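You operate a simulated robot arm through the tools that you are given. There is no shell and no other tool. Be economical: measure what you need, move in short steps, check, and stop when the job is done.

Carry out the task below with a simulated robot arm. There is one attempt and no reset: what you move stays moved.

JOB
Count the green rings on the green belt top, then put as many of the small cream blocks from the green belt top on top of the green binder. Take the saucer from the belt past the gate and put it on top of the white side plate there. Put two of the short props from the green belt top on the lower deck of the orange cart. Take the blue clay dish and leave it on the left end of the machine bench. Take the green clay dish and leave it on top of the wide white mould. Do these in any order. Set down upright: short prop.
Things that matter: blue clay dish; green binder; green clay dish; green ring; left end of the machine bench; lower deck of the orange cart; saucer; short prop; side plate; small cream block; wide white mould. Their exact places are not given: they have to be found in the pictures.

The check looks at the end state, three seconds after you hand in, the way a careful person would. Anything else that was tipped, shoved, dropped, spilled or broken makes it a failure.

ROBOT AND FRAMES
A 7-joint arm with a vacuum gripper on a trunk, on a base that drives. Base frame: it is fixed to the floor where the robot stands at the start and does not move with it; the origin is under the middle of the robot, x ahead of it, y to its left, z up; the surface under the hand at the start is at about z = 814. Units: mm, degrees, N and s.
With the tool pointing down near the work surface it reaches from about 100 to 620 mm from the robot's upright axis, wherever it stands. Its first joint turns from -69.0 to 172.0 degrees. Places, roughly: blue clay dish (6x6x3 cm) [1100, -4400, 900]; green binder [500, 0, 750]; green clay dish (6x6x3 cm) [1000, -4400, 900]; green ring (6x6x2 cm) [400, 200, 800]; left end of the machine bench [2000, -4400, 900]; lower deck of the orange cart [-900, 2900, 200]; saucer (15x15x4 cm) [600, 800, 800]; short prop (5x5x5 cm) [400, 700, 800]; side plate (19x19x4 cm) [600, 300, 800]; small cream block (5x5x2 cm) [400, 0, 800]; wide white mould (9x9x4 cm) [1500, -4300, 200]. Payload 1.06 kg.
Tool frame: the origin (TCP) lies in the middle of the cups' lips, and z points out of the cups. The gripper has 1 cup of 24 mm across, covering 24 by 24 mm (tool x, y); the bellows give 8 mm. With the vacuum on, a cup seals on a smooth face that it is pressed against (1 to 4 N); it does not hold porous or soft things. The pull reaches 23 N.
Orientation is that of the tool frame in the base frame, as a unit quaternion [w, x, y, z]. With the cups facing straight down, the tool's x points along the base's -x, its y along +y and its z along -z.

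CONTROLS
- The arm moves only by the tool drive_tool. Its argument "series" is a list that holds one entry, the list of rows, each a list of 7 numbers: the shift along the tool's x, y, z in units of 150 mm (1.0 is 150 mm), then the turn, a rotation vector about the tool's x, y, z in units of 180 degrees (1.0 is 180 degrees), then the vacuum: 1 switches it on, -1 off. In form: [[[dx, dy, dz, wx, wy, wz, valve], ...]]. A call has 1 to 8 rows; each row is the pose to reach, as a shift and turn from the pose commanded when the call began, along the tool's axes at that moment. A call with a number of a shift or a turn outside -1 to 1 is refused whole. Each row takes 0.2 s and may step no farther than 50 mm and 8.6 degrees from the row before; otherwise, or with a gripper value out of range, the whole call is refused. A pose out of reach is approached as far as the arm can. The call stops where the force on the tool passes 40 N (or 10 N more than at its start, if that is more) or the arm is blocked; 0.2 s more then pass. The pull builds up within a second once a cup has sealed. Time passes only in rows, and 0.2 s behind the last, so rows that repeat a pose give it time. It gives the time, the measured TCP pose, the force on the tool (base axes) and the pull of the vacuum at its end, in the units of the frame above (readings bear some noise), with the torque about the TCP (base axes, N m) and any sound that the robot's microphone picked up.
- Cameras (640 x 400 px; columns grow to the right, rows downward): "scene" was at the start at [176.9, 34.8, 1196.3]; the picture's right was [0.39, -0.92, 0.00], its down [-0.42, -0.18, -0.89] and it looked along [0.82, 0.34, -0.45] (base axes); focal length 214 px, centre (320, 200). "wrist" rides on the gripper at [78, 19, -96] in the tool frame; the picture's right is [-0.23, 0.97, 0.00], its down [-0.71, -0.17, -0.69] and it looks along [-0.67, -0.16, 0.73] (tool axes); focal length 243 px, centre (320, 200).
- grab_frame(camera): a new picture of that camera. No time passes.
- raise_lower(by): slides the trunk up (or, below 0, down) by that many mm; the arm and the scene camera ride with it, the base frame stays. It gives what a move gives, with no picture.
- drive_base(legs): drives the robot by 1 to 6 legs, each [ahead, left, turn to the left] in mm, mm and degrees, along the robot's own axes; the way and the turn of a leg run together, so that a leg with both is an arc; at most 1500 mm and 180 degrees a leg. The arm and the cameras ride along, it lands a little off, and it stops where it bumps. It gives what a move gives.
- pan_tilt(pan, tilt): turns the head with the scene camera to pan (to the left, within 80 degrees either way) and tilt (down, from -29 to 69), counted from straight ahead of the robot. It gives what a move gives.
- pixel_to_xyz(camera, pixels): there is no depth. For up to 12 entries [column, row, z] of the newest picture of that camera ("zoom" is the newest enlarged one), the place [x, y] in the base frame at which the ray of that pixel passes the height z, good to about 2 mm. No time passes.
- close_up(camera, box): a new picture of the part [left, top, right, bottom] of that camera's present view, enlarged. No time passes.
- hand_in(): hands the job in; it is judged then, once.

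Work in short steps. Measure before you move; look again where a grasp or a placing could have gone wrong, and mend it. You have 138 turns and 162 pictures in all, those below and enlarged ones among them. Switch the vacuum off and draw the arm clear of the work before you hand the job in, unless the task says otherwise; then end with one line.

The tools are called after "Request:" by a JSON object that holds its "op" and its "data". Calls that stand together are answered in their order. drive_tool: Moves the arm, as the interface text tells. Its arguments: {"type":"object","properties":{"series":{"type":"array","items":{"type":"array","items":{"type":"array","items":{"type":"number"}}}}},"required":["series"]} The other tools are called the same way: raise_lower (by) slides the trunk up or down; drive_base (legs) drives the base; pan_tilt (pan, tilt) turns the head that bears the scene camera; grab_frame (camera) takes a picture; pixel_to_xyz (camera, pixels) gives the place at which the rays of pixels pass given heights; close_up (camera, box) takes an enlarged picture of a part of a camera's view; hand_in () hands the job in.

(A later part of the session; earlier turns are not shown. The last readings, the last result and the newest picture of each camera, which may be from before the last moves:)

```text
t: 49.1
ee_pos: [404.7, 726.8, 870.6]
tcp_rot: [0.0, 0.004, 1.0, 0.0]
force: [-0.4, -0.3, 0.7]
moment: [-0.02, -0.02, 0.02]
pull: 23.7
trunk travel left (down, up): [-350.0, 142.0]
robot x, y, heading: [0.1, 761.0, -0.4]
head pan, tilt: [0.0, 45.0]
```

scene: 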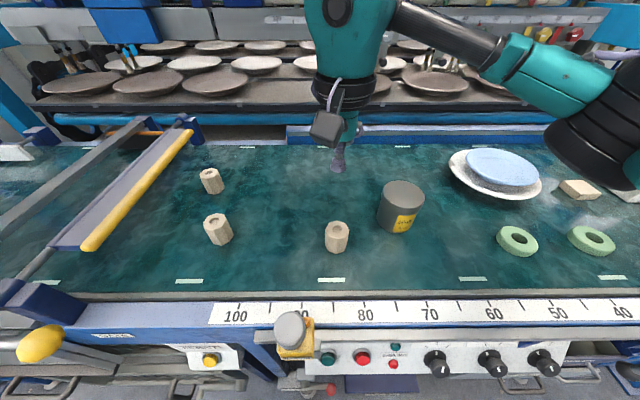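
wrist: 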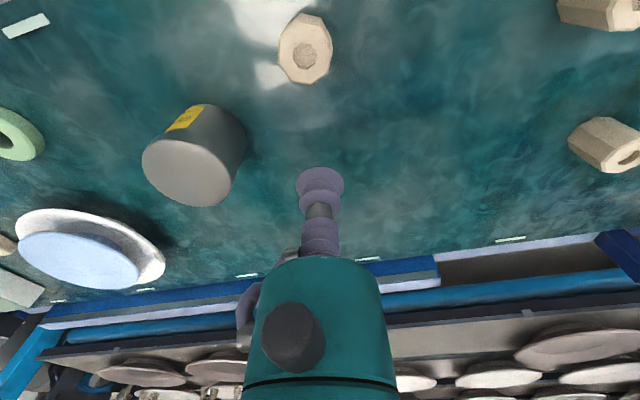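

Sealed at 870 (pull 23.7). Lift the prop, and look left for the cart.

Request:
{"op": "drive_tool", "data": {"series": [[[0, 0, -0.2, 0, 0, 0, 1], [0, 0, -0.45, 0, 0, 0, 1], [0.1, 0, -0.75, 0, 0, 0, 1], [0.35, 0, -0.95, 0, 0, 0, 1], [0.6, 0, -1, 0, 0, 0, 1], [0.6, 0, -1, 0, 0, 0, 1]]]}}

Request:
{"op": "pan_tilt", "data": {"pan": 80, "tilt": 20}}

Request:
{"op": "grab_frame", "data": {"camera": "scene"}}

Request:
{"op": "grab_frame", "data": {"camera": "wrist"}}

```text
t: 50.5
ee_pos: [313.6, 726.6, 1018.8]
tcp_rot: [0.001, 0.005, 1.0, 0.0]
force: [0.1, -0.2, -1.4]
moment: [0.0, -0.01, 0.0]
pull: 23.0
trunk travel left (down, up): [-350.0, 142.0]
robot x, y, heading: [-0.2, 756.4, -0.4]
head pan, tilt: [0.0, 45.0]
```

```text
t: 52.1
ee_pos: [313.7, 726.4, 1018.4]
tcp_rot: [0.001, 0.005, 1.0, 0.0]
force: [0.5, 0.5, -1.4]
moment: [0.03, 0.0, -0.03]
pull: 22.5
trunk travel left (down, up): [-350.0, 142.0]
robot x, y, heading: [-0.2, 760.9, -0.5]
head pan, tilt: [80.0, 20.0]
```

```text
125 pictures are left
```

scene: 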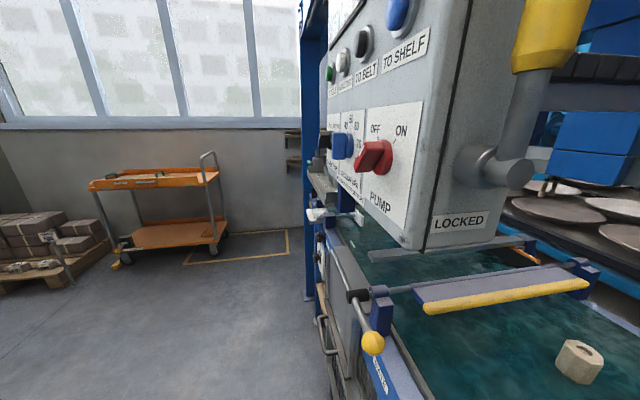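

```text
124 pictures are left
```

wrist: 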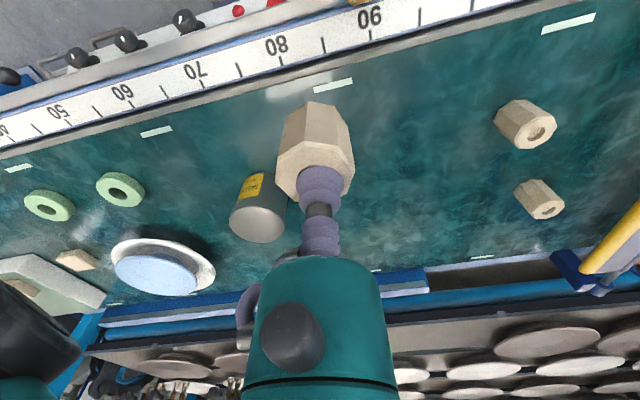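

Cart with upper and lower orange decks visible. Measure corners.

Request:
{"op": "close_up", "data": {"camera": "scene", "box": [70, 130, 310, 280]}}

Request:
{"op": "pixel_to_xyz", "data": {"camera": "scene", "pixels": [[119, 266, 0], [214, 254, 0], [183, 264, 0], [290, 251, 0], [135, 248, 200], [213, 241, 200], [224, 218, 200], [90, 187, 750], [207, 183, 750], [217, 171, 750], [72, 280, 0], [305, 300, 0]]}}

```text
2.67 times, centred on (190, 205) of scene
```

zoom: 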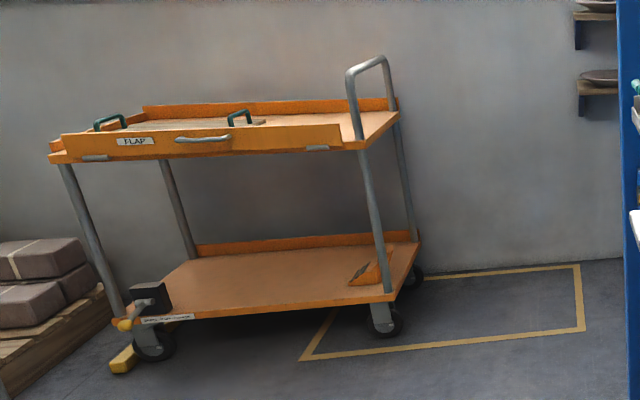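

```text
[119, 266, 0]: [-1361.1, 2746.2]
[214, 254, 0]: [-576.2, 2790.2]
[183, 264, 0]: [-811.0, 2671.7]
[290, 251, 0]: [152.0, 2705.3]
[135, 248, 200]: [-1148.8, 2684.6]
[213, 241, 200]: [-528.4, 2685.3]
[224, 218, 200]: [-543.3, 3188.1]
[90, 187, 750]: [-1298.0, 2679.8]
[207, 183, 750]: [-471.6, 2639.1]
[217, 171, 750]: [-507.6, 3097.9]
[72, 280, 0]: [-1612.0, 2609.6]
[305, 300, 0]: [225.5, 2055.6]
```

Cart lower deck spans about x −1150…−530, y 2685…3190 with the upper deck over it; I check clearance for turning left here (gate lever, box).

Request:
{"op": "pixel_to_xyz", "data": {"camera": "scene", "pixels": [[372, 343, 900], [372, 343, 850], [425, 250, 1100], [425, 250, 1000], [340, 235, 900], [330, 185, 1100], [318, 210, 950], [358, 295, 880]]}}

Request:
{"op": "pan_tilt", "data": {"pan": 80, "tilt": 50}}

Request:
{"op": "grab_frame", "data": {"camera": "scene"}}

```text
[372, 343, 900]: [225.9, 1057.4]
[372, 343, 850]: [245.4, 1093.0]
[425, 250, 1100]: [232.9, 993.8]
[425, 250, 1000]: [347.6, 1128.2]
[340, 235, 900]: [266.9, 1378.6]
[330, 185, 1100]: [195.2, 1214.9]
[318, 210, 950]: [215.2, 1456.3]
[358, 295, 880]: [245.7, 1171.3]
```

```text
t: 53.0
ee_pos: [313.0, 726.2, 1019.6]
tcp_rot: [0.0, 0.004, 1.0, 0.0]
force: [0.1, -1.2, -0.5]
moment: [-0.01, -0.04, 0.0]
pull: 23.4
trunk travel left (down, up): [-350.0, 142.0]
robot x, y, heading: [0.2, 760.6, -0.7]
head pan, tilt: [80.0, 50.0]
```

```text
122 pictures are left
```

scene: 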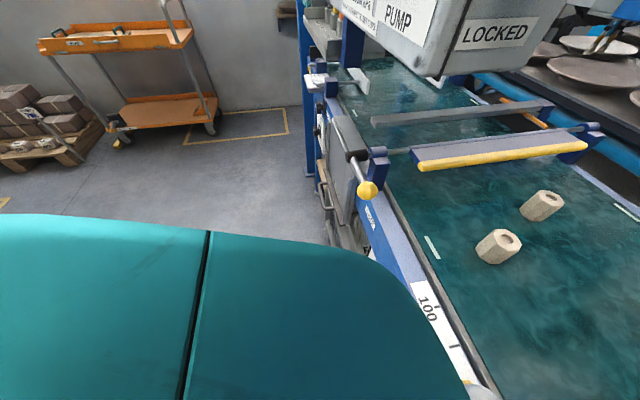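

Back off diagonally away from the belt, turn left 90°, then drive toward the cart and stop well short of it to look.

Request:
{"op": "drive_base", "data": {"legs": [[-300, 150, 0], [0, 0, 90], [1000, 550, 0]]}}

Request:
{"op": "pan_tilt", "data": {"pan": 0, "tilt": 30}}

Request:
{"op": "grab_frame", "data": {"camera": "scene"}}

```text
t: 64.5
ee_pos: [-826.2, 2211.1, 1020.8]
tcp_rot: [0.001, 0.71, -0.704, 0.0]
force: [0.1, -0.3, -0.2]
moment: [-0.01, 0.02, -0.01]
pull: 23.0
trunk travel left (down, up): [-350.0, 142.0]
robot x, y, heading: [-857.1, 1898.6, 90.6]
head pan, tilt: [80.0, 50.0]
```

```text
t: 66.0
ee_pos: [-826.9, 2211.8, 1019.1]
tcp_rot: [-0.001, 0.71, -0.704, 0.001]
force: [0.5, 1.4, -1.0]
moment: [0.04, -0.02, -0.01]
pull: 22.5
trunk travel left (down, up): [-350.0, 142.0]
robot x, y, heading: [-852.8, 1896.1, 90.3]
head pan, tilt: [0.0, 30.0]
```

```text
121 pictures are left
```

scene: 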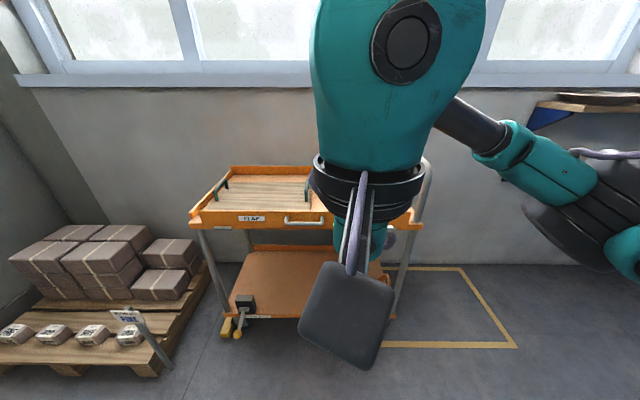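

Lower the trunk fully and look at the cart.

Request:
{"op": "raise_lower", "data": {"by": -350}}

Request:
{"op": "grab_frame", "data": {"camera": "scene"}}

Request:
{"op": "grab_frame", "data": {"camera": "wrist"}}

```text
t: 68.1
ee_pos: [-825.9, 2218.0, 792.6]
tcp_rot: [0.001, -0.706, 0.708, -0.004]
force: [6.3, 13.5, -6.7]
moment: [-0.82, 0.48, 0.32]
pull: 22.8
trunk travel left (down, up): [-129.0, 363.0]
robot x, y, heading: [-849.5, 1897.1, 90.3]
head pan, tilt: [0.0, 30.0]
stopped: the force on the tool passed its limit at 80 N (the readings are from after the stop); the commanded pose is now the measured one
```

```text
120 pictures are left
```

scene: 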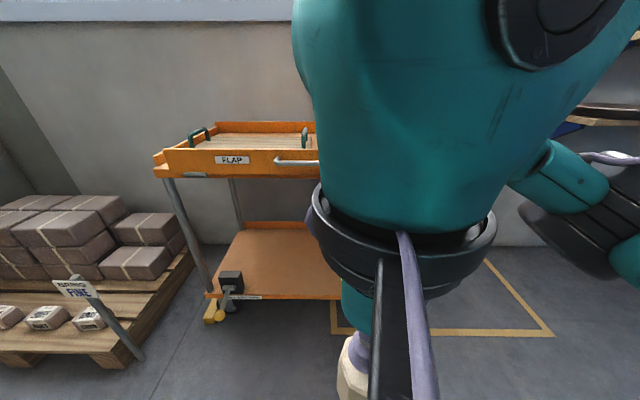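

```text
119 pictures are left
```

wrist: 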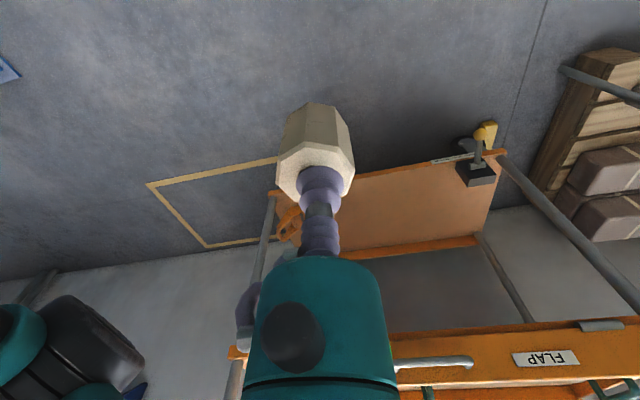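

The prop bumped the robot's own base hood. Raise 60, extend the arm outward, check the prop.

Request:
{"op": "raise_lower", "data": {"by": 60}}

Request:
{"op": "drive_tool", "data": {"series": [[[-0.3, 0, 0, 0, 0, 0, 1], [-0.6, 0, 0, 0, 0, 0, 1], [-0.9, 0, 0, 0, 0, 0, 1], [-1.0, 0, 0, 0, 0, 0, 1], [-1.0, 0, 0, 0, 0, 0, 1]]]}}

Request:
{"op": "grab_frame", "data": {"camera": "wrist"}}

Request:
{"op": "pan_tilt", "data": {"pan": 0, "tilt": 65}}

Request:
{"op": "grab_frame", "data": {"camera": "scene"}}

```text
t: 69.1
ee_pos: [-825.9, 2217.6, 854.3]
tcp_rot: [0.0, 0.708, -0.707, 0.005]
force: [0.2, 0.2, -0.6]
moment: [0.0, 0.0, -0.01]
pull: 23.4
trunk travel left (down, up): [-189.0, 303.0]
robot x, y, heading: [-856.5, 1900.4, 90.4]
head pan, tilt: [0.0, 30.0]
```

```text
t: 70.3
ee_pos: [-824.7, 2370.1, 852.4]
tcp_rot: [0.0, -0.707, 0.707, -0.006]
force: [0.0, 0.3, -1.8]
moment: [0.0, -0.02, 0.0]
pull: 23.0
trunk travel left (down, up): [-189.0, 303.0]
robot x, y, heading: [-852.0, 1898.4, 90.3]
head pan, tilt: [0.0, 30.0]
```

```text
118 pictures are left
```

wrist: 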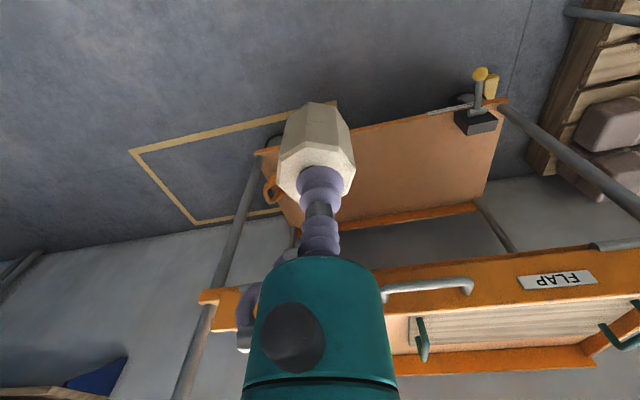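

```text
t: 71.3
ee_pos: [-824.2, 2369.8, 853.0]
tcp_rot: [-0.001, 0.708, -0.707, 0.005]
force: [0.1, -1.0, -1.3]
moment: [-0.01, -0.02, -0.01]
pull: 22.4
trunk travel left (down, up): [-189.0, 303.0]
robot x, y, heading: [-857.1, 1898.4, 90.4]
head pan, tilt: [0.0, 65.0]
```

```text
117 pictures are left
```

scene: 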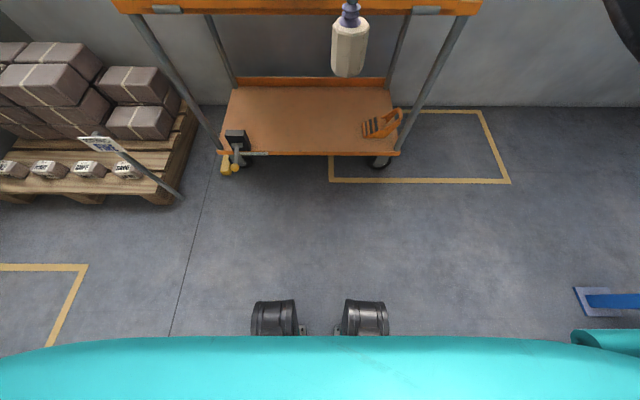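

Lower deck visible: front edge row ~153 (cols 222–398), free middle. Measure deck geometry.

Request:
{"op": "pixel_to_xyz", "data": {"camera": "scene", "pixels": [[225, 150, 200], [398, 153, 200], [310, 90, 200], [310, 153, 200], [165, 10, 750], [425, 10, 750], [380, 166, 0], [275, 305, 0], [365, 305, 0], [380, 120, 200]]}}

Request:
{"op": "close_up", "data": {"camera": "scene", "box": [190, 40, 430, 190]}}

Request:
{"op": "pixel_to_xyz", "data": {"camera": "wrist", "pixels": [[370, 125, 200], [480, 103, 200], [390, 290, 750], [390, 290, 700], [270, 150, 200]]}}

```text
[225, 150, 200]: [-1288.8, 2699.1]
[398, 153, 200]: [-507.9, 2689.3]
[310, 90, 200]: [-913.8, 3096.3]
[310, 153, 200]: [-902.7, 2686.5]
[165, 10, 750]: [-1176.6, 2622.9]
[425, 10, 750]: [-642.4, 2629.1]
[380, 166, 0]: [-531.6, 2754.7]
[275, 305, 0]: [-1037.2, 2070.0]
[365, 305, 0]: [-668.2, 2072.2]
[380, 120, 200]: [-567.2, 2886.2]
```

```text
2.67 times, centred on (310, 115) of scene
```

zoom: 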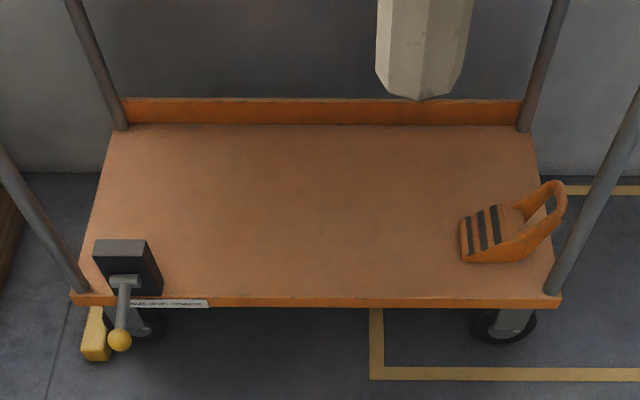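

```text
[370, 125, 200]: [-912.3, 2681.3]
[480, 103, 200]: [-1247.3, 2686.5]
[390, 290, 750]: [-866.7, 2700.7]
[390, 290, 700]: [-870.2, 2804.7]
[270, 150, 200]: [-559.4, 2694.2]
```

Deck z≈200, front edge y≈2685, upper lip ~z 727–765. I extend the arm further and lower the trunk, still in front of the cart, to see if the arm reaches low enough.

Request:
{"op": "drive_tool", "data": {"series": [[[-0.3, 0, 0, 0, 0, 0, 1], [-0.6, 0, 0, 0, 0, 0, 1], [-0.73, 0, 0, 0, 0, 0, 1], [-0.73, 0, 0, 0, 0, 0, 1]]]}}

Request:
{"op": "raise_lower", "data": {"by": -189}}

Request:
{"op": "pan_tilt", "data": {"pan": 0, "tilt": 40}}

Request:
{"op": "grab_frame", "data": {"camera": "scene"}}

```text
t: 72.3
ee_pos: [-824.6, 2476.4, 852.2]
tcp_rot: [0.0, 0.708, -0.707, 0.005]
force: [0.1, 0.4, -1.0]
moment: [0.01, 0.0, 0.02]
pull: 22.5
trunk travel left (down, up): [-189.0, 303.0]
robot x, y, heading: [-854.1, 1900.5, 90.4]
head pan, tilt: [0.0, 65.0]
```

```text
t: 74.4
ee_pos: [-824.7, 2477.8, 663.9]
tcp_rot: [0.0, 0.707, -0.707, 0.004]
force: [0.5, 0.1, -0.8]
moment: [0.04, -0.02, 0.01]
pull: 23.3
trunk travel left (down, up): [0.0, 492.0]
robot x, y, heading: [-851.9, 1896.3, 90.6]
head pan, tilt: [0.0, 65.0]
```

```text
t: 75.2
ee_pos: [-825.7, 2476.7, 664.0]
tcp_rot: [0.001, 0.707, -0.707, 0.006]
force: [-0.3, 0.0, -0.8]
moment: [0.03, 0.01, 0.05]
pull: 22.9
trunk travel left (down, up): [0.0, 492.0]
robot x, y, heading: [-856.2, 1897.1, 90.5]
head pan, tilt: [0.0, 40.0]
```

```text
115 pictures are left
```

scene: 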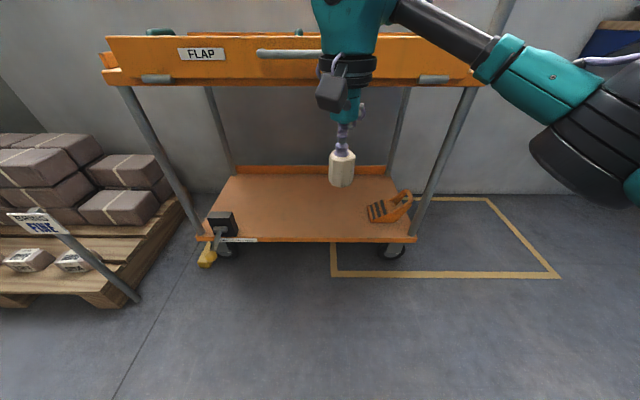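

Arm is out front and clear; lower by 150 mm with the arm, twice, watching the reach.

Request:
{"op": "drive_tool", "data": {"series": [[[0, 0, 0.3, 0, 0, 0, 1], [0, 0, 0.6, 0, 0, 0, 1], [0, 0, 0.9, 0, 0, 0, 1], [0, 0, 1.0, 0, 0, 0, 1], [0, 0, 1.0, 0, 0, 0, 1]]]}}

Request:
{"op": "drive_tool", "data": {"series": [[[0, 0, 0.3, 0, 0, 0, 1], [0, 0, 0.6, 0, 0, 0, 1], [0, 0, 0.9, 0, 0, 0, 1], [0, 0, 1.0, 0, 0, 0, 1], [0, 0, 1.0, 0, 0, 0, 1]]]}}

Request:
{"op": "grab_frame", "data": {"camera": "scene"}}

Request:
{"op": "grab_frame", "data": {"camera": "wrist"}}

```text
t: 76.5
ee_pos: [-823.9, 2477.7, 511.8]
tcp_rot: [0.0, -0.707, 0.707, -0.005]
force: [-0.1, -0.2, -1.4]
moment: [-0.01, 0.01, 0.01]
pull: 23.1
trunk travel left (down, up): [0.0, 492.0]
robot x, y, heading: [-851.5, 1896.8, 90.5]
head pan, tilt: [0.0, 40.0]
```

```text
t: 77.7
ee_pos: [-823.2, 2477.6, 363.8]
tcp_rot: [-0.001, 0.707, -0.707, 0.005]
force: [-0.2, 0.5, -1.4]
moment: [0.01, -0.05, 0.01]
pull: 22.7
trunk travel left (down, up): [0.0, 492.0]
robot x, y, heading: [-852.6, 1898.7, 90.3]
head pan, tilt: [0.0, 40.0]
```

```text
114 pictures are left
```

scene: 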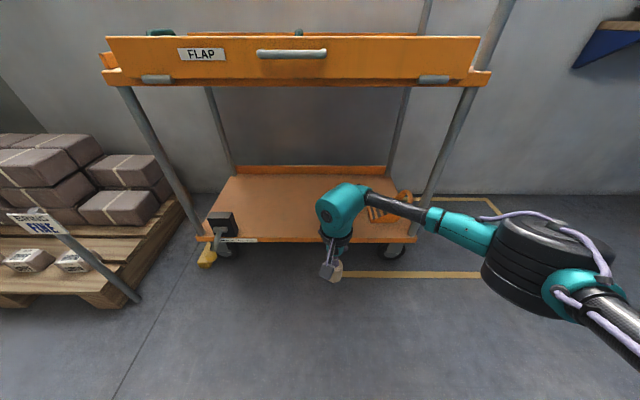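

```text
113 pictures are left
```

wrist: 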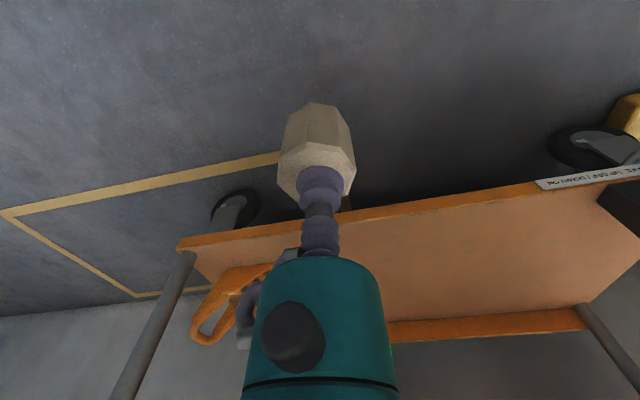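

The arm can get low and horizontal. Check wrist-top height, then lower 60 mm more before driving in.

Request:
{"op": "pixel_to_xyz", "data": {"camera": "scene", "pixels": [[345, 183, 600], [345, 183, 550], [345, 183, 500], [345, 183, 650], [300, 83, 730], [300, 83, 700]]}}

Request:
{"op": "drive_tool", "data": {"series": [[[0, 0, 0.2, 0, 0, 0, 1], [0, 0, 0.4, 0, 0, 0, 1], [0, 0, 0.4, 0, 0, 0, 1]]]}}

Request:
{"op": "drive_base", "data": {"legs": [[0, 130, 0]]}}

Request:
{"op": "grab_frame", "data": {"camera": "scene"}}

```text
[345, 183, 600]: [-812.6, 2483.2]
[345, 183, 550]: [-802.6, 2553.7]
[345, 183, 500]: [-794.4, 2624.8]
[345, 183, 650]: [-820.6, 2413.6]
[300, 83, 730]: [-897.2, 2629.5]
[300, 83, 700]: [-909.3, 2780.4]
```

```text
t: 78.5
ee_pos: [-823.8, 2475.6, 303.1]
tcp_rot: [0.0, 0.707, -0.707, 0.005]
force: [-0.4, -0.8, -1.8]
moment: [0.0, 0.01, 0.03]
pull: 22.9
trunk travel left (down, up): [0.0, 492.0]
robot x, y, heading: [-853.1, 1899.1, 90.3]
head pan, tilt: [0.0, 40.0]
```

```text
t: 80.2
ee_pos: [-953.0, 2475.3, 304.1]
tcp_rot: [0.0, 0.707, -0.707, 0.005]
force: [0.7, 0.1, -0.6]
moment: [0.01, 0.02, 0.03]
pull: 22.9
trunk travel left (down, up): [0.0, 492.0]
robot x, y, heading: [-982.7, 1897.5, 90.7]
head pan, tilt: [0.0, 40.0]
```

```text
112 pictures are left
```

scene: 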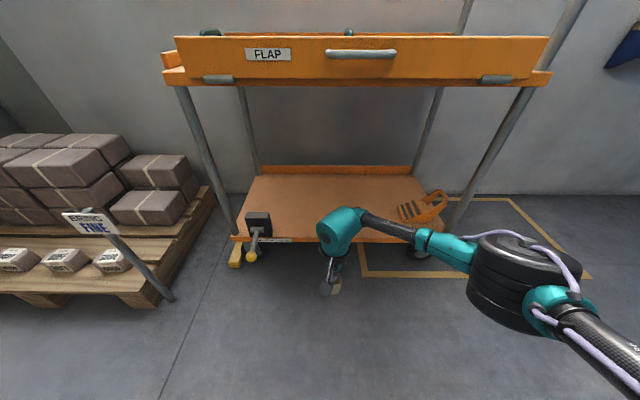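

Wrist top (~540) clears the upper deck (~720). Drive ahead 275 mm into the cart.

Request:
{"op": "drive_base", "data": {"legs": [[275, 0, 0]]}}

Request:
{"op": "grab_frame", "data": {"camera": "scene"}}

Request:
{"op": "grab_frame", "data": {"camera": "wrist"}}

```text
t: 82.2
ee_pos: [-957.0, 2753.9, 304.3]
tcp_rot: [0.001, 0.708, -0.706, 0.005]
force: [-0.8, -0.4, -0.9]
moment: [0.05, -0.01, -0.01]
pull: 23.0
trunk travel left (down, up): [0.0, 492.0]
robot x, y, heading: [-987.9, 2177.0, 90.7]
head pan, tilt: [0.0, 40.0]
```

```text
111 pictures are left
```

scene: 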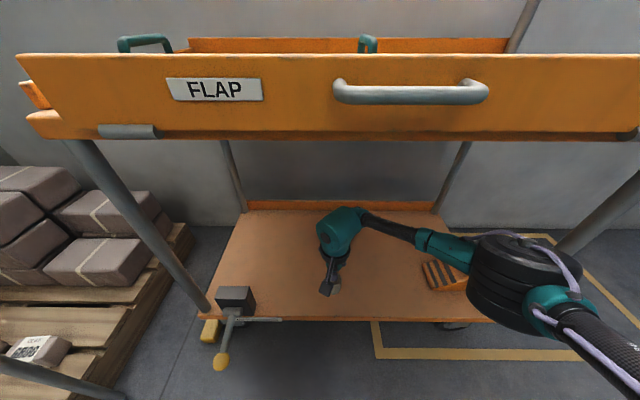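

```text
110 pictures are left
```

wrist: 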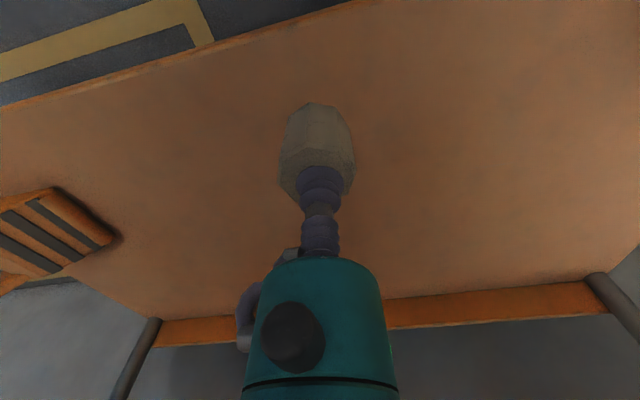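

Prop is over the lower deck, clear of everything. Lower 40 mm.

Request:
{"op": "drive_tool", "data": {"series": [[[0, 0, 0.15, 0, 0, 0, 1], [0, 0, 0.22, 0, 0, 0, 1], [0, 0, 0.26, 0, 0, 0, 1], [0, 0, 0.26, 0, 0, 0, 1]]]}}

Request:
{"op": "close_up", "data": {"camera": "scene", "box": [240, 190, 480, 340]}}

```text
t: 83.2
ee_pos: [-956.9, 2754.5, 264.1]
tcp_rot: [0.0, 0.708, -0.707, 0.004]
force: [0.2, 0.4, -0.1]
moment: [0.02, 0.0, 0.0]
pull: 22.6
trunk travel left (down, up): [0.0, 492.0]
robot x, y, heading: [-987.0, 2176.0, 90.7]
head pan, tilt: [0.0, 40.0]
```

```text
2.67 times, centred on (360, 265) of scene
```

zoom: 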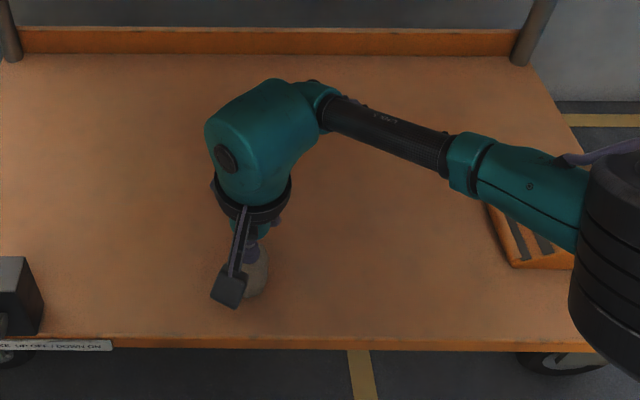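

Lower 6 mm more and read force.

Request:
{"op": "drive_tool", "data": {"series": [[[0, 0, 0.02, 0, 0, 0, 1], [0, 0, 0.04, 0, 0, 0, 1], [0, 0, 0.04, 0, 0, 0, 1]]]}}

```text
t: 84.0
ee_pos: [-958.1, 2753.7, 259.8]
tcp_rot: [0.0, 0.708, -0.707, 0.005]
force: [0.5, 0.6, -1.0]
moment: [0.01, 0.02, 0.0]
pull: 23.3
trunk travel left (down, up): [0.0, 492.0]
robot x, y, heading: [-986.5, 2175.1, 90.5]
head pan, tilt: [0.0, 40.0]
```

Request:
{"op": "drive_tool", "data": {"series": [[[0, 0, 0.02, 0, 0, 0, 1], [0, 0, 0.04, 0, 0, 0, 1], [0, 0, 0.04, 0, 0, 0, 1]]]}}

Request:
{"op": "grab_frame", "data": {"camera": "wrist"}}

```text
t: 84.8
ee_pos: [-957.0, 2753.9, 253.0]
tcp_rot: [0.0, 0.708, -0.707, 0.005]
force: [-0.2, -0.5, -0.9]
moment: [0.02, -0.03, -0.02]
pull: 22.7
trunk travel left (down, up): [0.0, 492.0]
robot x, y, heading: [-986.5, 2177.8, 90.7]
head pan, tilt: [0.0, 40.0]
```

```text
108 pictures are left
```

wrist: 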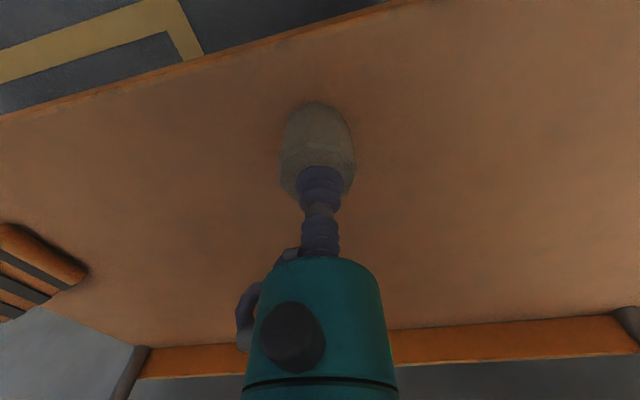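

Still free; continue down 8 mm.

Request:
{"op": "drive_tool", "data": {"series": [[[0, 0, 0.02, 0, 0, 0, 1], [0, 0, 0.035, 0, 0, 0, 1], [0, 0, 0.05, 0, 0, 0, 1], [0, 0, 0.05, 0, 0, 0, 1]]]}}

```text
t: 85.8
ee_pos: [-957.5, 2754.7, 246.2]
tcp_rot: [0.0, 0.708, -0.706, 0.003]
force: [-2.0, 0.2, 15.0]
moment: [0.01, 0.04, 0.02]
pull: 22.5
trunk travel left (down, up): [0.0, 492.0]
robot x, y, heading: [-989.4, 2177.7, 90.7]
head pan, tilt: [0.0, 40.0]
```

Contact (15 N). Ease 2 mm, release, lift straight up.

Request:
{"op": "drive_tool", "data": {"series": [[[0, 0, -0.013, 0, 0, 0, 1], [0, 0, -0.013, 0, 0, 0, -1], [0, 0, -0.013, 0, 0, 0, -1], [0, 0, -0.013, 0, 0, 0, -1], [0, 0, -0.06, 0, 0, 0, -1], [0, 0, -0.2, 0, 0, 0, -1], [0, 0, -0.4, 0, 0, 0, -1], [0, 0, -0.4, 0, 0, 0, -1]]]}}

Request:
{"op": "grab_frame", "data": {"camera": "wrist"}}

```text
t: 87.6
ee_pos: [-957.0, 2756.3, 305.4]
tcp_rot: [0.0, 0.708, -0.706, 0.005]
force: [-0.2, 0.6, -0.2]
moment: [0.01, -0.03, 0.03]
pull: 0.0
trunk travel left (down, up): [0.0, 492.0]
robot x, y, heading: [-987.2, 2177.9, 90.7]
head pan, tilt: [0.0, 40.0]
```

```text
107 pictures are left
```

wrist: 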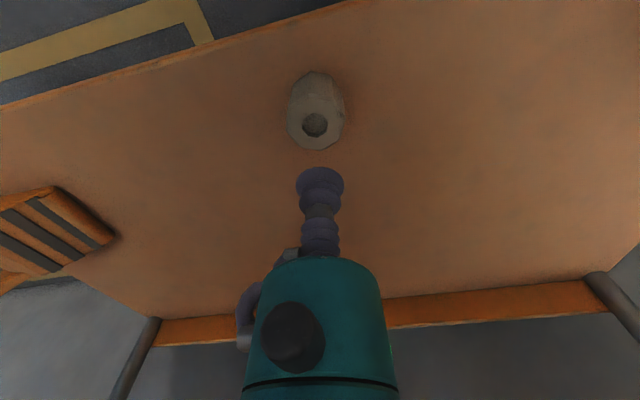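

First prop stands upright. Back out, then raise arm and trunk, and retract.

Request:
{"op": "drive_base", "data": {"legs": [[-300, 0, 0]]}}

Request:
{"op": "drive_tool", "data": {"series": [[[0, 0, -0.3, 0, 0, 0, -1], [0, 0, -0.6, 0, 0, 0, -1], [0, 0, -0.9, 0, 0, 0, -1], [0, 0, -1.0, 0, 0, 0, -1]]]}}

Request:
{"op": "drive_tool", "data": {"series": [[[0, 0, -0.3, 0, 0, 0, -1], [0, 0, -0.6, 0, 0, 0, -1], [0, 0, -0.9, 0, 0, 0, -1], [0, 0, -1.0, 0, 0, 0, -1]]]}}

Request:
{"op": "raise_lower", "data": {"by": 350}}

Request:
{"op": "drive_tool", "data": {"series": [[[0.3, 0, 0, 0, 0, 0, -1], [0.6, 0, 0, 0, 0, 0, -1], [0.9, 0, 0, 0, 0, 0, -1], [1.0, 0, 0, 0, 0, 0, -1]]]}}

Request:
{"op": "drive_tool", "data": {"series": [[[0.3, 0, 0, 0, 0, 0, -1], [0.6, 0, 0, 0, 0, 0, -1], [0.7, 0, 0, 0, 0, 0, -1]]]}}

Request:
{"op": "grab_frame", "data": {"camera": "scene"}}

```text
t: 89.6
ee_pos: [-952.4, 2460.3, 304.8]
tcp_rot: [0.0, -0.707, 0.708, -0.005]
force: [0.5, -0.1, 0.6]
moment: [0.02, -0.02, 0.02]
pull: 0.0
trunk travel left (down, up): [0.0, 492.0]
robot x, y, heading: [-984.4, 1877.5, 90.3]
head pan, tilt: [0.0, 40.0]
```

```text
t: 90.6
ee_pos: [-953.6, 2461.5, 455.0]
tcp_rot: [0.0, -0.707, 0.708, -0.005]
force: [0.8, 0.0, -0.4]
moment: [-0.03, 0.0, 0.01]
pull: 0.0
trunk travel left (down, up): [0.0, 492.0]
robot x, y, heading: [-985.6, 1882.0, 90.2]
head pan, tilt: [0.0, 40.0]
```

```text
t: 91.6
ee_pos: [-955.3, 2462.9, 607.1]
tcp_rot: [-0.001, -0.707, 0.708, -0.004]
force: [-0.8, -0.2, 0.4]
moment: [0.03, 0.01, 0.0]
pull: 0.1
trunk travel left (down, up): [0.0, 492.0]
robot x, y, heading: [-985.2, 1882.3, 90.5]
head pan, tilt: [0.0, 40.0]
```

```text
t: 95.0
ee_pos: [-954.6, 2461.9, 954.7]
tcp_rot: [0.0, -0.707, 0.708, -0.006]
force: [0.5, -0.1, 0.0]
moment: [-0.01, 0.01, -0.04]
pull: 0.0
trunk travel left (down, up): [-350.0, 142.0]
robot x, y, heading: [-987.2, 1878.4, 90.0]
head pan, tilt: [0.0, 40.0]
```

```text
t: 96.0
ee_pos: [-954.4, 2310.7, 955.5]
tcp_rot: [0.0, -0.707, 0.708, -0.004]
force: [-0.2, 0.7, -0.1]
moment: [0.0, 0.02, -0.03]
pull: 0.0
trunk travel left (down, up): [-350.0, 142.0]
robot x, y, heading: [-986.4, 1882.8, 90.2]
head pan, tilt: [0.0, 40.0]
```

```text
t: 96.8
ee_pos: [-954.5, 2206.3, 956.4]
tcp_rot: [0.0, -0.706, 0.708, -0.005]
force: [-0.7, 0.6, -0.5]
moment: [-0.02, 0.02, -0.01]
pull: 0.1
trunk travel left (down, up): [-350.0, 142.0]
robot x, y, heading: [-979.8, 1883.2, 90.4]
head pan, tilt: [0.0, 40.0]
```

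```text
106 pictures are left
```

scene: 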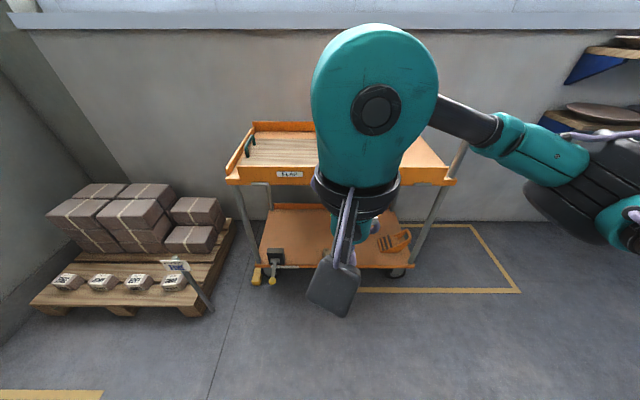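

Drive back to the belt: reverse diagonal, turn right 90°, then look before approaching.

Request:
{"op": "drive_tool", "data": {"series": [[[0, 0, -0.3, 0, 0, 0, -1], [0, 0, -0.5, 0, 0, 0, -1]]]}}

Request:
{"op": "drive_base", "data": {"legs": [[-1100, -683, 0], [0, 0, -90], [290, 0, 0]]}}

Request:
{"op": "pan_tilt", "data": {"pan": 20, "tilt": 40}}

Request:
{"op": "grab_frame", "data": {"camera": "scene"}}

Request:
{"op": "grab_frame", "data": {"camera": "wrist"}}

```text
t: 97.5
ee_pos: [-954.2, 2207.9, 1031.4]
tcp_rot: [0.0, -0.706, 0.708, -0.005]
force: [-0.9, 1.1, -0.4]
moment: [-0.02, -0.01, -0.02]
pull: 0.0
trunk travel left (down, up): [-350.0, 142.0]
robot x, y, heading: [-987.6, 1881.5, 90.4]
head pan, tilt: [0.0, 40.0]
```

```text
t: 109.4
ee_pos: [323.6, 762.3, 1031.7]
tcp_rot: [-0.003, 0.01, 1.0, -0.003]
force: [1.3, 0.2, -0.7]
moment: [0.0, 0.03, 0.0]
pull: 0.1
trunk travel left (down, up): [-350.0, 142.0]
robot x, y, heading: [-2.5, 797.5, -0.5]
head pan, tilt: [0.0, 40.0]
```

```text
t: 110.2
ee_pos: [324.0, 763.9, 1032.1]
tcp_rot: [-0.003, 0.01, 1.0, -0.003]
force: [0.0, 0.3, 0.1]
moment: [0.0, -0.02, -0.01]
pull: 0.1
trunk travel left (down, up): [-350.0, 142.0]
robot x, y, heading: [-0.9, 798.8, -0.6]
head pan, tilt: [20.0, 40.0]
```

```text
105 pictures are left
```

scene: 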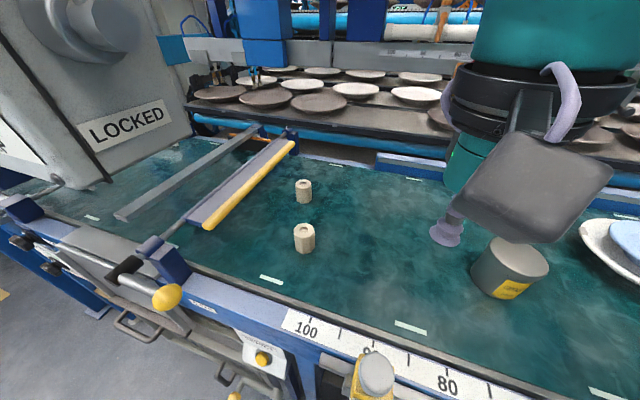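

```text
104 pictures are left
```

wrist: 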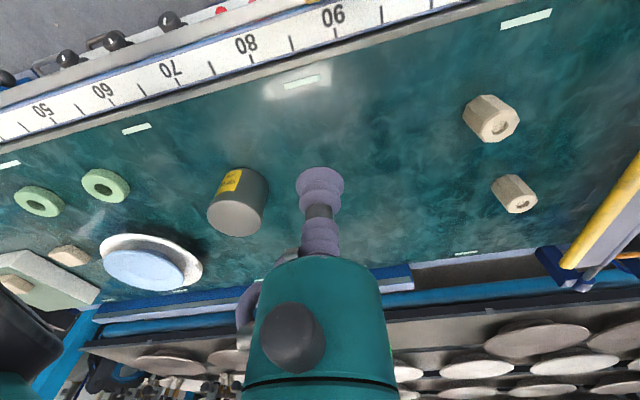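

Prop 2 top at (304,228) scene, (497,125) wrist. Measure.

Request:
{"op": "pixel_to_xyz", "data": {"camera": "scene", "pixels": [[304, 229, 868]]}}

Request:
{"op": "pixel_to_xyz", "data": {"camera": "wrist", "pixels": [[498, 126, 868]]}}

```text
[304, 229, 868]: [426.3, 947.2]
```

```text
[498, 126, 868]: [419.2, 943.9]
```

Move above prop 2 in two calls to z≈897.

Request:
{"op": "drive_tool", "data": {"series": [[[-0.1, 0.28, 0, 0, 0, 0, -1], [-0.2, 0.56, 0.05, 0, 0, 0, -1], [-0.3, 0.84, 0.1, 0, 0, 0, -1], [-0.3, 1.0, 0.15, 0, 0, 0, -1]]]}}

Request:
{"op": "drive_tool", "data": {"series": [[[-0.2, 0.12, 0.1, 0, 0, 0, -1], [-0.329, 0.22, 0.3, 0, 0, 0, -1], [-0.329, 0.22, 0.55, 0, 0, 0, -1], [-0.329, 0.22, 0.75, 0, 0, 0, -1], [-0.329, 0.22, 0.75, 0, 0, 0, -1]]]}}

Request:
{"op": "close_up", "data": {"camera": "wrist", "box": [240, 90, 400, 190]}}

```text
t: 111.2
ee_pos: [371.0, 911.2, 1008.7]
tcp_rot: [-0.003, 0.01, 1.0, -0.003]
force: [0.0, -0.3, -0.2]
moment: [0.0, 0.01, 0.01]
pull: 0.0
trunk travel left (down, up): [-350.0, 142.0]
robot x, y, heading: [1.8, 796.8, -0.6]
head pan, tilt: [20.0, 40.0]
```

```text
t: 112.4
ee_pos: [421.7, 942.1, 894.4]
tcp_rot: [-0.003, 0.009, 1.0, -0.003]
force: [-0.2, 0.1, 0.1]
moment: [0.0, 0.0, 0.02]
pull: 0.1
trunk travel left (down, up): [-350.0, 142.0]
robot x, y, heading: [-2.6, 797.1, -0.7]
head pan, tilt: [20.0, 40.0]
```

```text
4.00 times, centred on (320, 140) of wrist
```

zoom: 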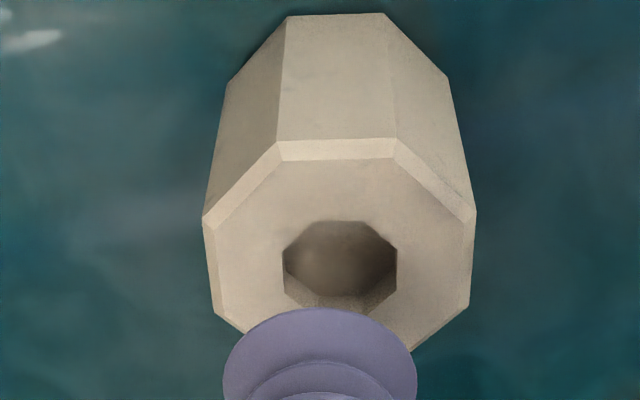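

Hole spans zoom columns 283–397, back row 221; compute its centre.

Request:
{"op": "pixel_to_xyz", "data": {"camera": "zoom", "pixels": [[283, 265, 868], [397, 262, 868], [340, 221, 868], [340, 312, 868], [203, 218, 866], [476, 212, 866], [470, 305, 866], [214, 312, 866], [281, 142, 866], [397, 140, 866]]}}

```text
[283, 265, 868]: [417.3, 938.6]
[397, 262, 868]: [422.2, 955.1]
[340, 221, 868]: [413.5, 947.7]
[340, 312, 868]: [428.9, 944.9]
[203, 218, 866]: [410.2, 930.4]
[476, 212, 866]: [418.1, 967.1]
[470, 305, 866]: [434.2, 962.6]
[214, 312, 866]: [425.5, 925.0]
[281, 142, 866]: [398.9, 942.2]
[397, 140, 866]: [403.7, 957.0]
```

Centre (421.7,946.4); TCP at (421.7,942.1). Shift +4.2 mm in y and descend to 870 with vacuum.

Request:
{"op": "drive_tool", "data": {"series": [[[0, 0.028, 0.0, 0, 0, 0, 1], [0, 0.028, 0.08, 0, 0, 0, 1], [0, 0.028, 0.165, 0, 0, 0, 1], [0, 0.028, 0.165, 0, 0, 0, 1], [0, 0.028, 0.165, 0, 0, 0, 1]]]}}

```text
t: 113.6
ee_pos: [420.6, 947.9, 870.9]
tcp_rot: [-0.003, 0.01, 1.0, -0.003]
force: [1.4, 3.1, 3.4]
moment: [0.03, -0.04, 0.01]
pull: 23.2
trunk travel left (down, up): [-350.0, 142.0]
robot x, y, heading: [2.0, 796.3, -0.6]
head pan, tilt: [20.0, 40.0]
```

Sealed. Lift and retract, then head back to the cart.

Request:
{"op": "drive_tool", "data": {"series": [[[0, 0, -0.2, 0, 0, 0, 1], [0, 0, -0.5, 0, 0, 0, 1], [0.05, -0.15, -0.75, 0, 0, 0, 1], [0.15, -0.35, -0.93, 0, 0, 0, 1], [0.3, -0.63, -0.95, 0, 0, 0, 1], [0.45, -0.9, -1, 0, 0, 0, 1], [0.6, -1, -1, 0, 0, 0, 1]]]}}

Request:
{"op": "grab_frame", "data": {"camera": "wrist"}}

```text
t: 115.2
ee_pos: [328.4, 798.9, 1019.8]
tcp_rot: [-0.004, 0.01, 1.0, -0.004]
force: [-1.2, -0.6, -0.2]
moment: [0.02, 0.02, 0.01]
pull: 23.0
trunk travel left (down, up): [-350.0, 142.0]
robot x, y, heading: [-1.6, 795.0, -0.4]
head pan, tilt: [20.0, 40.0]
```

```text
102 pictures are left
```

wrist: 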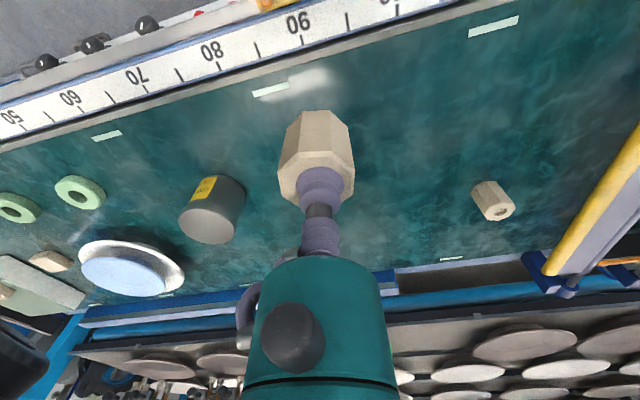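

Drive to the cart: back off, turn left, drive to about (−830,1880).

Request:
{"op": "drive_base", "data": {"legs": [[-300, 115, 0], [0, 0, 90], [970, 525, 0]]}}

Request:
{"op": "drive_tool", "data": {"series": [[[-0.3, 0, 0, 0, 0, 0, 1], [-0.6, 0, 0, 0, 0, 0, 1], [-0.9, 0, 0, 0, 0, 0, 1], [-1.0, 0, 0, 0, 0, 0, 1]]]}}

Request:
{"op": "drive_tool", "data": {"series": [[[-0.3, 0, 0, 0, 0, 0, 1], [-0.6, 0, 0, 0, 0, 0, 1], [-0.73, 0, 0, 0, 0, 0, 1], [-0.73, 0, 0, 0, 0, 0, 1]]]}}

```text
t: 126.4
ee_pos: [-839.4, 2210.7, 1019.4]
tcp_rot: [0.0, 0.707, -0.707, 0.005]
force: [0.1, 0.5, -0.7]
moment: [0.03, -0.03, 0.0]
pull: 23.2
trunk travel left (down, up): [-350.0, 142.0]
robot x, y, heading: [-829.7, 1883.1, 90.5]
head pan, tilt: [20.0, 40.0]
```

```text
t: 127.4
ee_pos: [-837.4, 2360.4, 1019.2]
tcp_rot: [0.0, 0.708, -0.706, 0.005]
force: [-0.8, -0.4, -1.1]
moment: [0.0, -0.01, -0.01]
pull: 22.8
trunk travel left (down, up): [-350.0, 142.0]
robot x, y, heading: [-829.1, 1878.6, 90.2]
head pan, tilt: [20.0, 40.0]
```

```text
t: 128.4
ee_pos: [-839.9, 2470.3, 1020.6]
tcp_rot: [-0.001, 0.708, -0.706, 0.006]
force: [-0.1, 0.4, -1.5]
moment: [-0.02, 0.0, -0.01]
pull: 23.3
trunk travel left (down, up): [-350.0, 142.0]
robot x, y, heading: [-833.0, 1879.7, 90.5]
head pan, tilt: [20.0, 40.0]
```

Lower trunk and arm as before to TCP ≈304.

Request:
{"op": "raise_lower", "data": {"by": -350}}

Request:
{"op": "drive_tool", "data": {"series": [[[0, 0, 0.3, 0, 0, 0, 1], [0, 0, 0.6, 0, 0, 0, 1], [0, 0, 0.9, 0, 0, 0, 1], [0, 0, 1.0, 0, 0, 0, 1]]]}}

Request:
{"op": "drive_tool", "data": {"series": [[[0, 0, 0.3, 0, 0, 0, 1], [0, 0, 0.6, 0, 0, 0, 1], [0, 0, 0.9, 0, 0, 0, 1], [0, 0, 1.0, 0, 0, 0, 1]]]}}

Request:
{"op": "drive_tool", "data": {"series": [[[0, 0, 0.3, 0, 0, 0, 1], [0, 0, 0.44, 0, 0, 0, 1], [0, 0, 0.44, 0, 0, 0, 1]]]}}

Request:
{"op": "pan_tilt", "data": {"pan": 0, "tilt": 40}}

Request:
{"op": "grab_frame", "data": {"camera": "scene"}}

```text
t: 131.8
ee_pos: [-839.1, 2470.2, 669.0]
tcp_rot: [0.0, -0.706, 0.708, -0.005]
force: [-0.5, 0.2, -1.2]
moment: [0.02, -0.02, -0.01]
pull: 23.5
trunk travel left (down, up): [0.0, 492.0]
robot x, y, heading: [-827.5, 1881.9, 90.3]
head pan, tilt: [20.0, 40.0]
```

```text
t: 132.8
ee_pos: [-838.7, 2467.1, 517.5]
tcp_rot: [0.0, 0.707, -0.707, 0.004]
force: [0.5, 0.0, -0.8]
moment: [-0.01, -0.02, 0.03]
pull: 22.8
trunk travel left (down, up): [0.0, 492.0]
robot x, y, heading: [-830.0, 1883.6, 90.4]
head pan, tilt: [20.0, 40.0]
```

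```text
t: 133.8
ee_pos: [-840.0, 2467.3, 368.6]
tcp_rot: [0.0, -0.707, 0.707, -0.005]
force: [-0.8, 0.7, -1.6]
moment: [0.02, -0.02, 0.01]
pull: 23.0
trunk travel left (down, up): [0.0, 492.0]
robot x, y, heading: [-828.7, 1878.8, 90.6]
head pan, tilt: [20.0, 40.0]
```

```text
t: 134.6
ee_pos: [-837.1, 2467.0, 301.8]
tcp_rot: [0.0, -0.707, 0.707, -0.005]
force: [0.1, -0.8, -2.0]
moment: [0.01, -0.02, -0.01]
pull: 23.0
trunk travel left (down, up): [0.0, 492.0]
robot x, y, heading: [-829.6, 1884.0, 90.7]
head pan, tilt: [20.0, 40.0]
```

```text
t: 135.5
ee_pos: [-837.6, 2467.9, 304.3]
tcp_rot: [0.001, 0.708, -0.707, 0.005]
force: [-0.4, -0.3, -1.2]
moment: [-0.01, -0.04, 0.03]
pull: 22.5
trunk travel left (down, up): [0.0, 492.0]
robot x, y, heading: [-831.2, 1874.6, 90.6]
head pan, tilt: [0.0, 40.0]
```

```text
101 pictures are left
```

scene: 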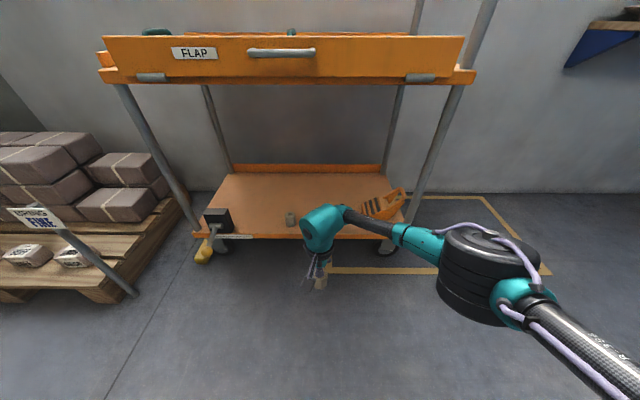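

First prop visible at (290,218), upright. Drive ahead 285 mm.

Request:
{"op": "drive_base", "data": {"legs": [[285, -15, 0]]}}

Request:
{"op": "grab_frame", "data": {"camera": "scene"}}

Request:
{"op": "grab_frame", "data": {"camera": "wrist"}}

```text
t: 137.4
ee_pos: [-825.9, 2752.5, 303.4]
tcp_rot: [0.0, 0.709, -0.705, 0.005]
force: [0.1, 0.2, -0.3]
moment: [0.03, 0.0, -0.01]
pull: 22.9
trunk travel left (down, up): [0.0, 492.0]
robot x, y, heading: [-819.7, 2170.2, 90.8]
head pan, tilt: [0.0, 40.0]
```

```text
100 pictures are left
```

scene: 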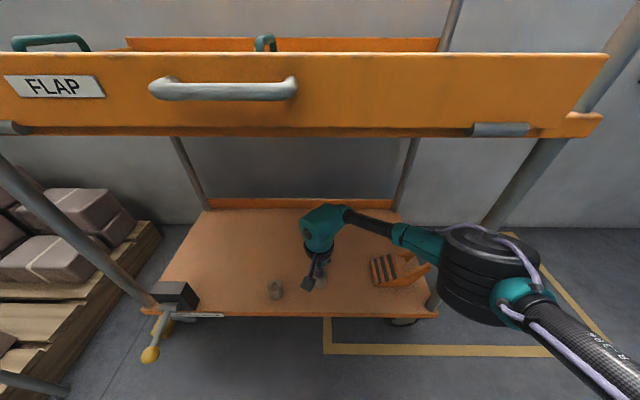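

```text
99 pictures are left
```

wrist: 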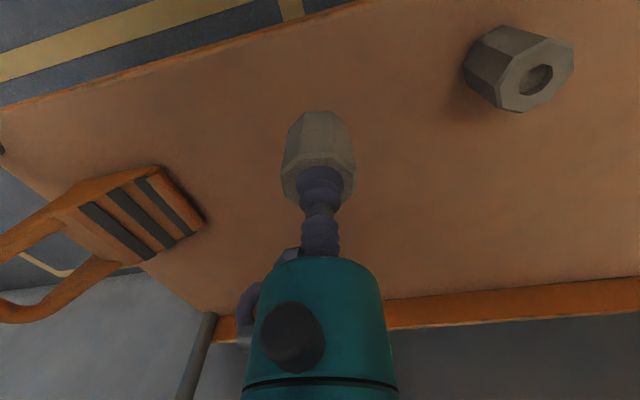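

Clear of everything. Lower to ≈248 and read the force.

Request:
{"op": "drive_tool", "data": {"series": [[[0, 0, 0.15, 0, 0, 0, 1], [0, 0, 0.28, 0, 0, 0, 1], [0, 0, 0.33, 0, 0, 0, 1], [0, 0, 0.35, 0, 0, 0, 1], [0, 0, 0.37, 0, 0, 0, 1], [0, 0, 0.37, 0, 0, 0, 1]]]}}

```text
t: 138.8
ee_pos: [-826.0, 2754.2, 249.0]
tcp_rot: [0.001, 0.708, -0.706, 0.004]
force: [1.6, -2.2, 13.0]
moment: [0.08, 0.03, 0.02]
pull: 23.3
trunk travel left (down, up): [0.0, 492.0]
robot x, y, heading: [-818.5, 2167.3, 90.8]
head pan, tilt: [0.0, 40.0]
```

Contact. Ease, release and lift.

Request:
{"op": "drive_tool", "data": {"series": [[[0, 0, -0.013, 0, 0, 0, 1], [0, 0, -0.013, 0, 0, 0, -1], [0, 0, -0.013, 0, 0, 0, -1], [0, 0, -0.013, 0, 0, 0, -1], [0, 0, -0.06, 0, 0, 0, -1], [0, 0, -0.2, 0, 0, 0, -1], [0, 0, -0.37, 0, 0, 0, -1], [0, 0, -0.37, 0, 0, 0, -1]]]}}

Request:
{"op": "grab_frame", "data": {"camera": "wrist"}}

Request:
{"op": "drive_base", "data": {"legs": [[-300, 0, 0]]}}

Request:
{"op": "close_up", "data": {"camera": "scene", "box": [190, 150, 430, 300]}}

```text
t: 140.7
ee_pos: [-826.6, 2751.3, 302.9]
tcp_rot: [0.001, 0.709, -0.705, 0.005]
force: [0.4, 0.2, 0.5]
moment: [0.01, 0.01, 0.01]
pull: 0.1
trunk travel left (down, up): [0.0, 492.0]
robot x, y, heading: [-816.2, 2165.0, 90.5]
head pan, tilt: [0.0, 40.0]
```

```text
98 pictures are left
```

wrist: 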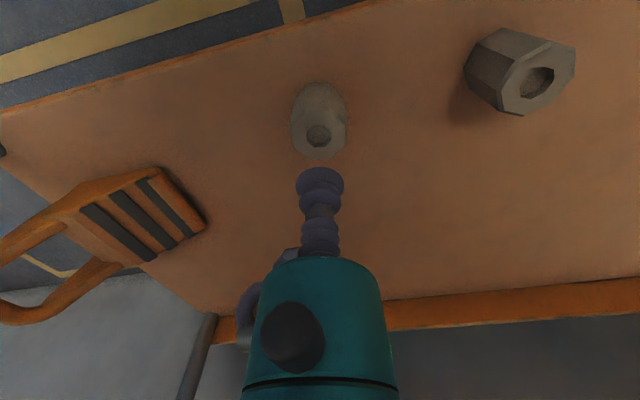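

```text
t: 142.7
ee_pos: [-824.2, 2457.1, 302.5]
tcp_rot: [0.0, 0.708, -0.707, 0.005]
force: [-0.3, -0.3, -0.2]
moment: [0.02, -0.03, 0.0]
pull: 0.1
trunk travel left (down, up): [0.0, 492.0]
robot x, y, heading: [-815.6, 1869.8, 90.5]
head pan, tilt: [0.0, 40.0]
```

```text
2.67 times, centred on (310, 225) of scene
```

zoom: 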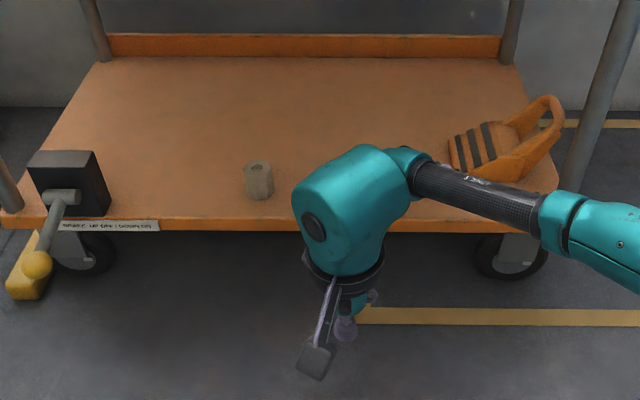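

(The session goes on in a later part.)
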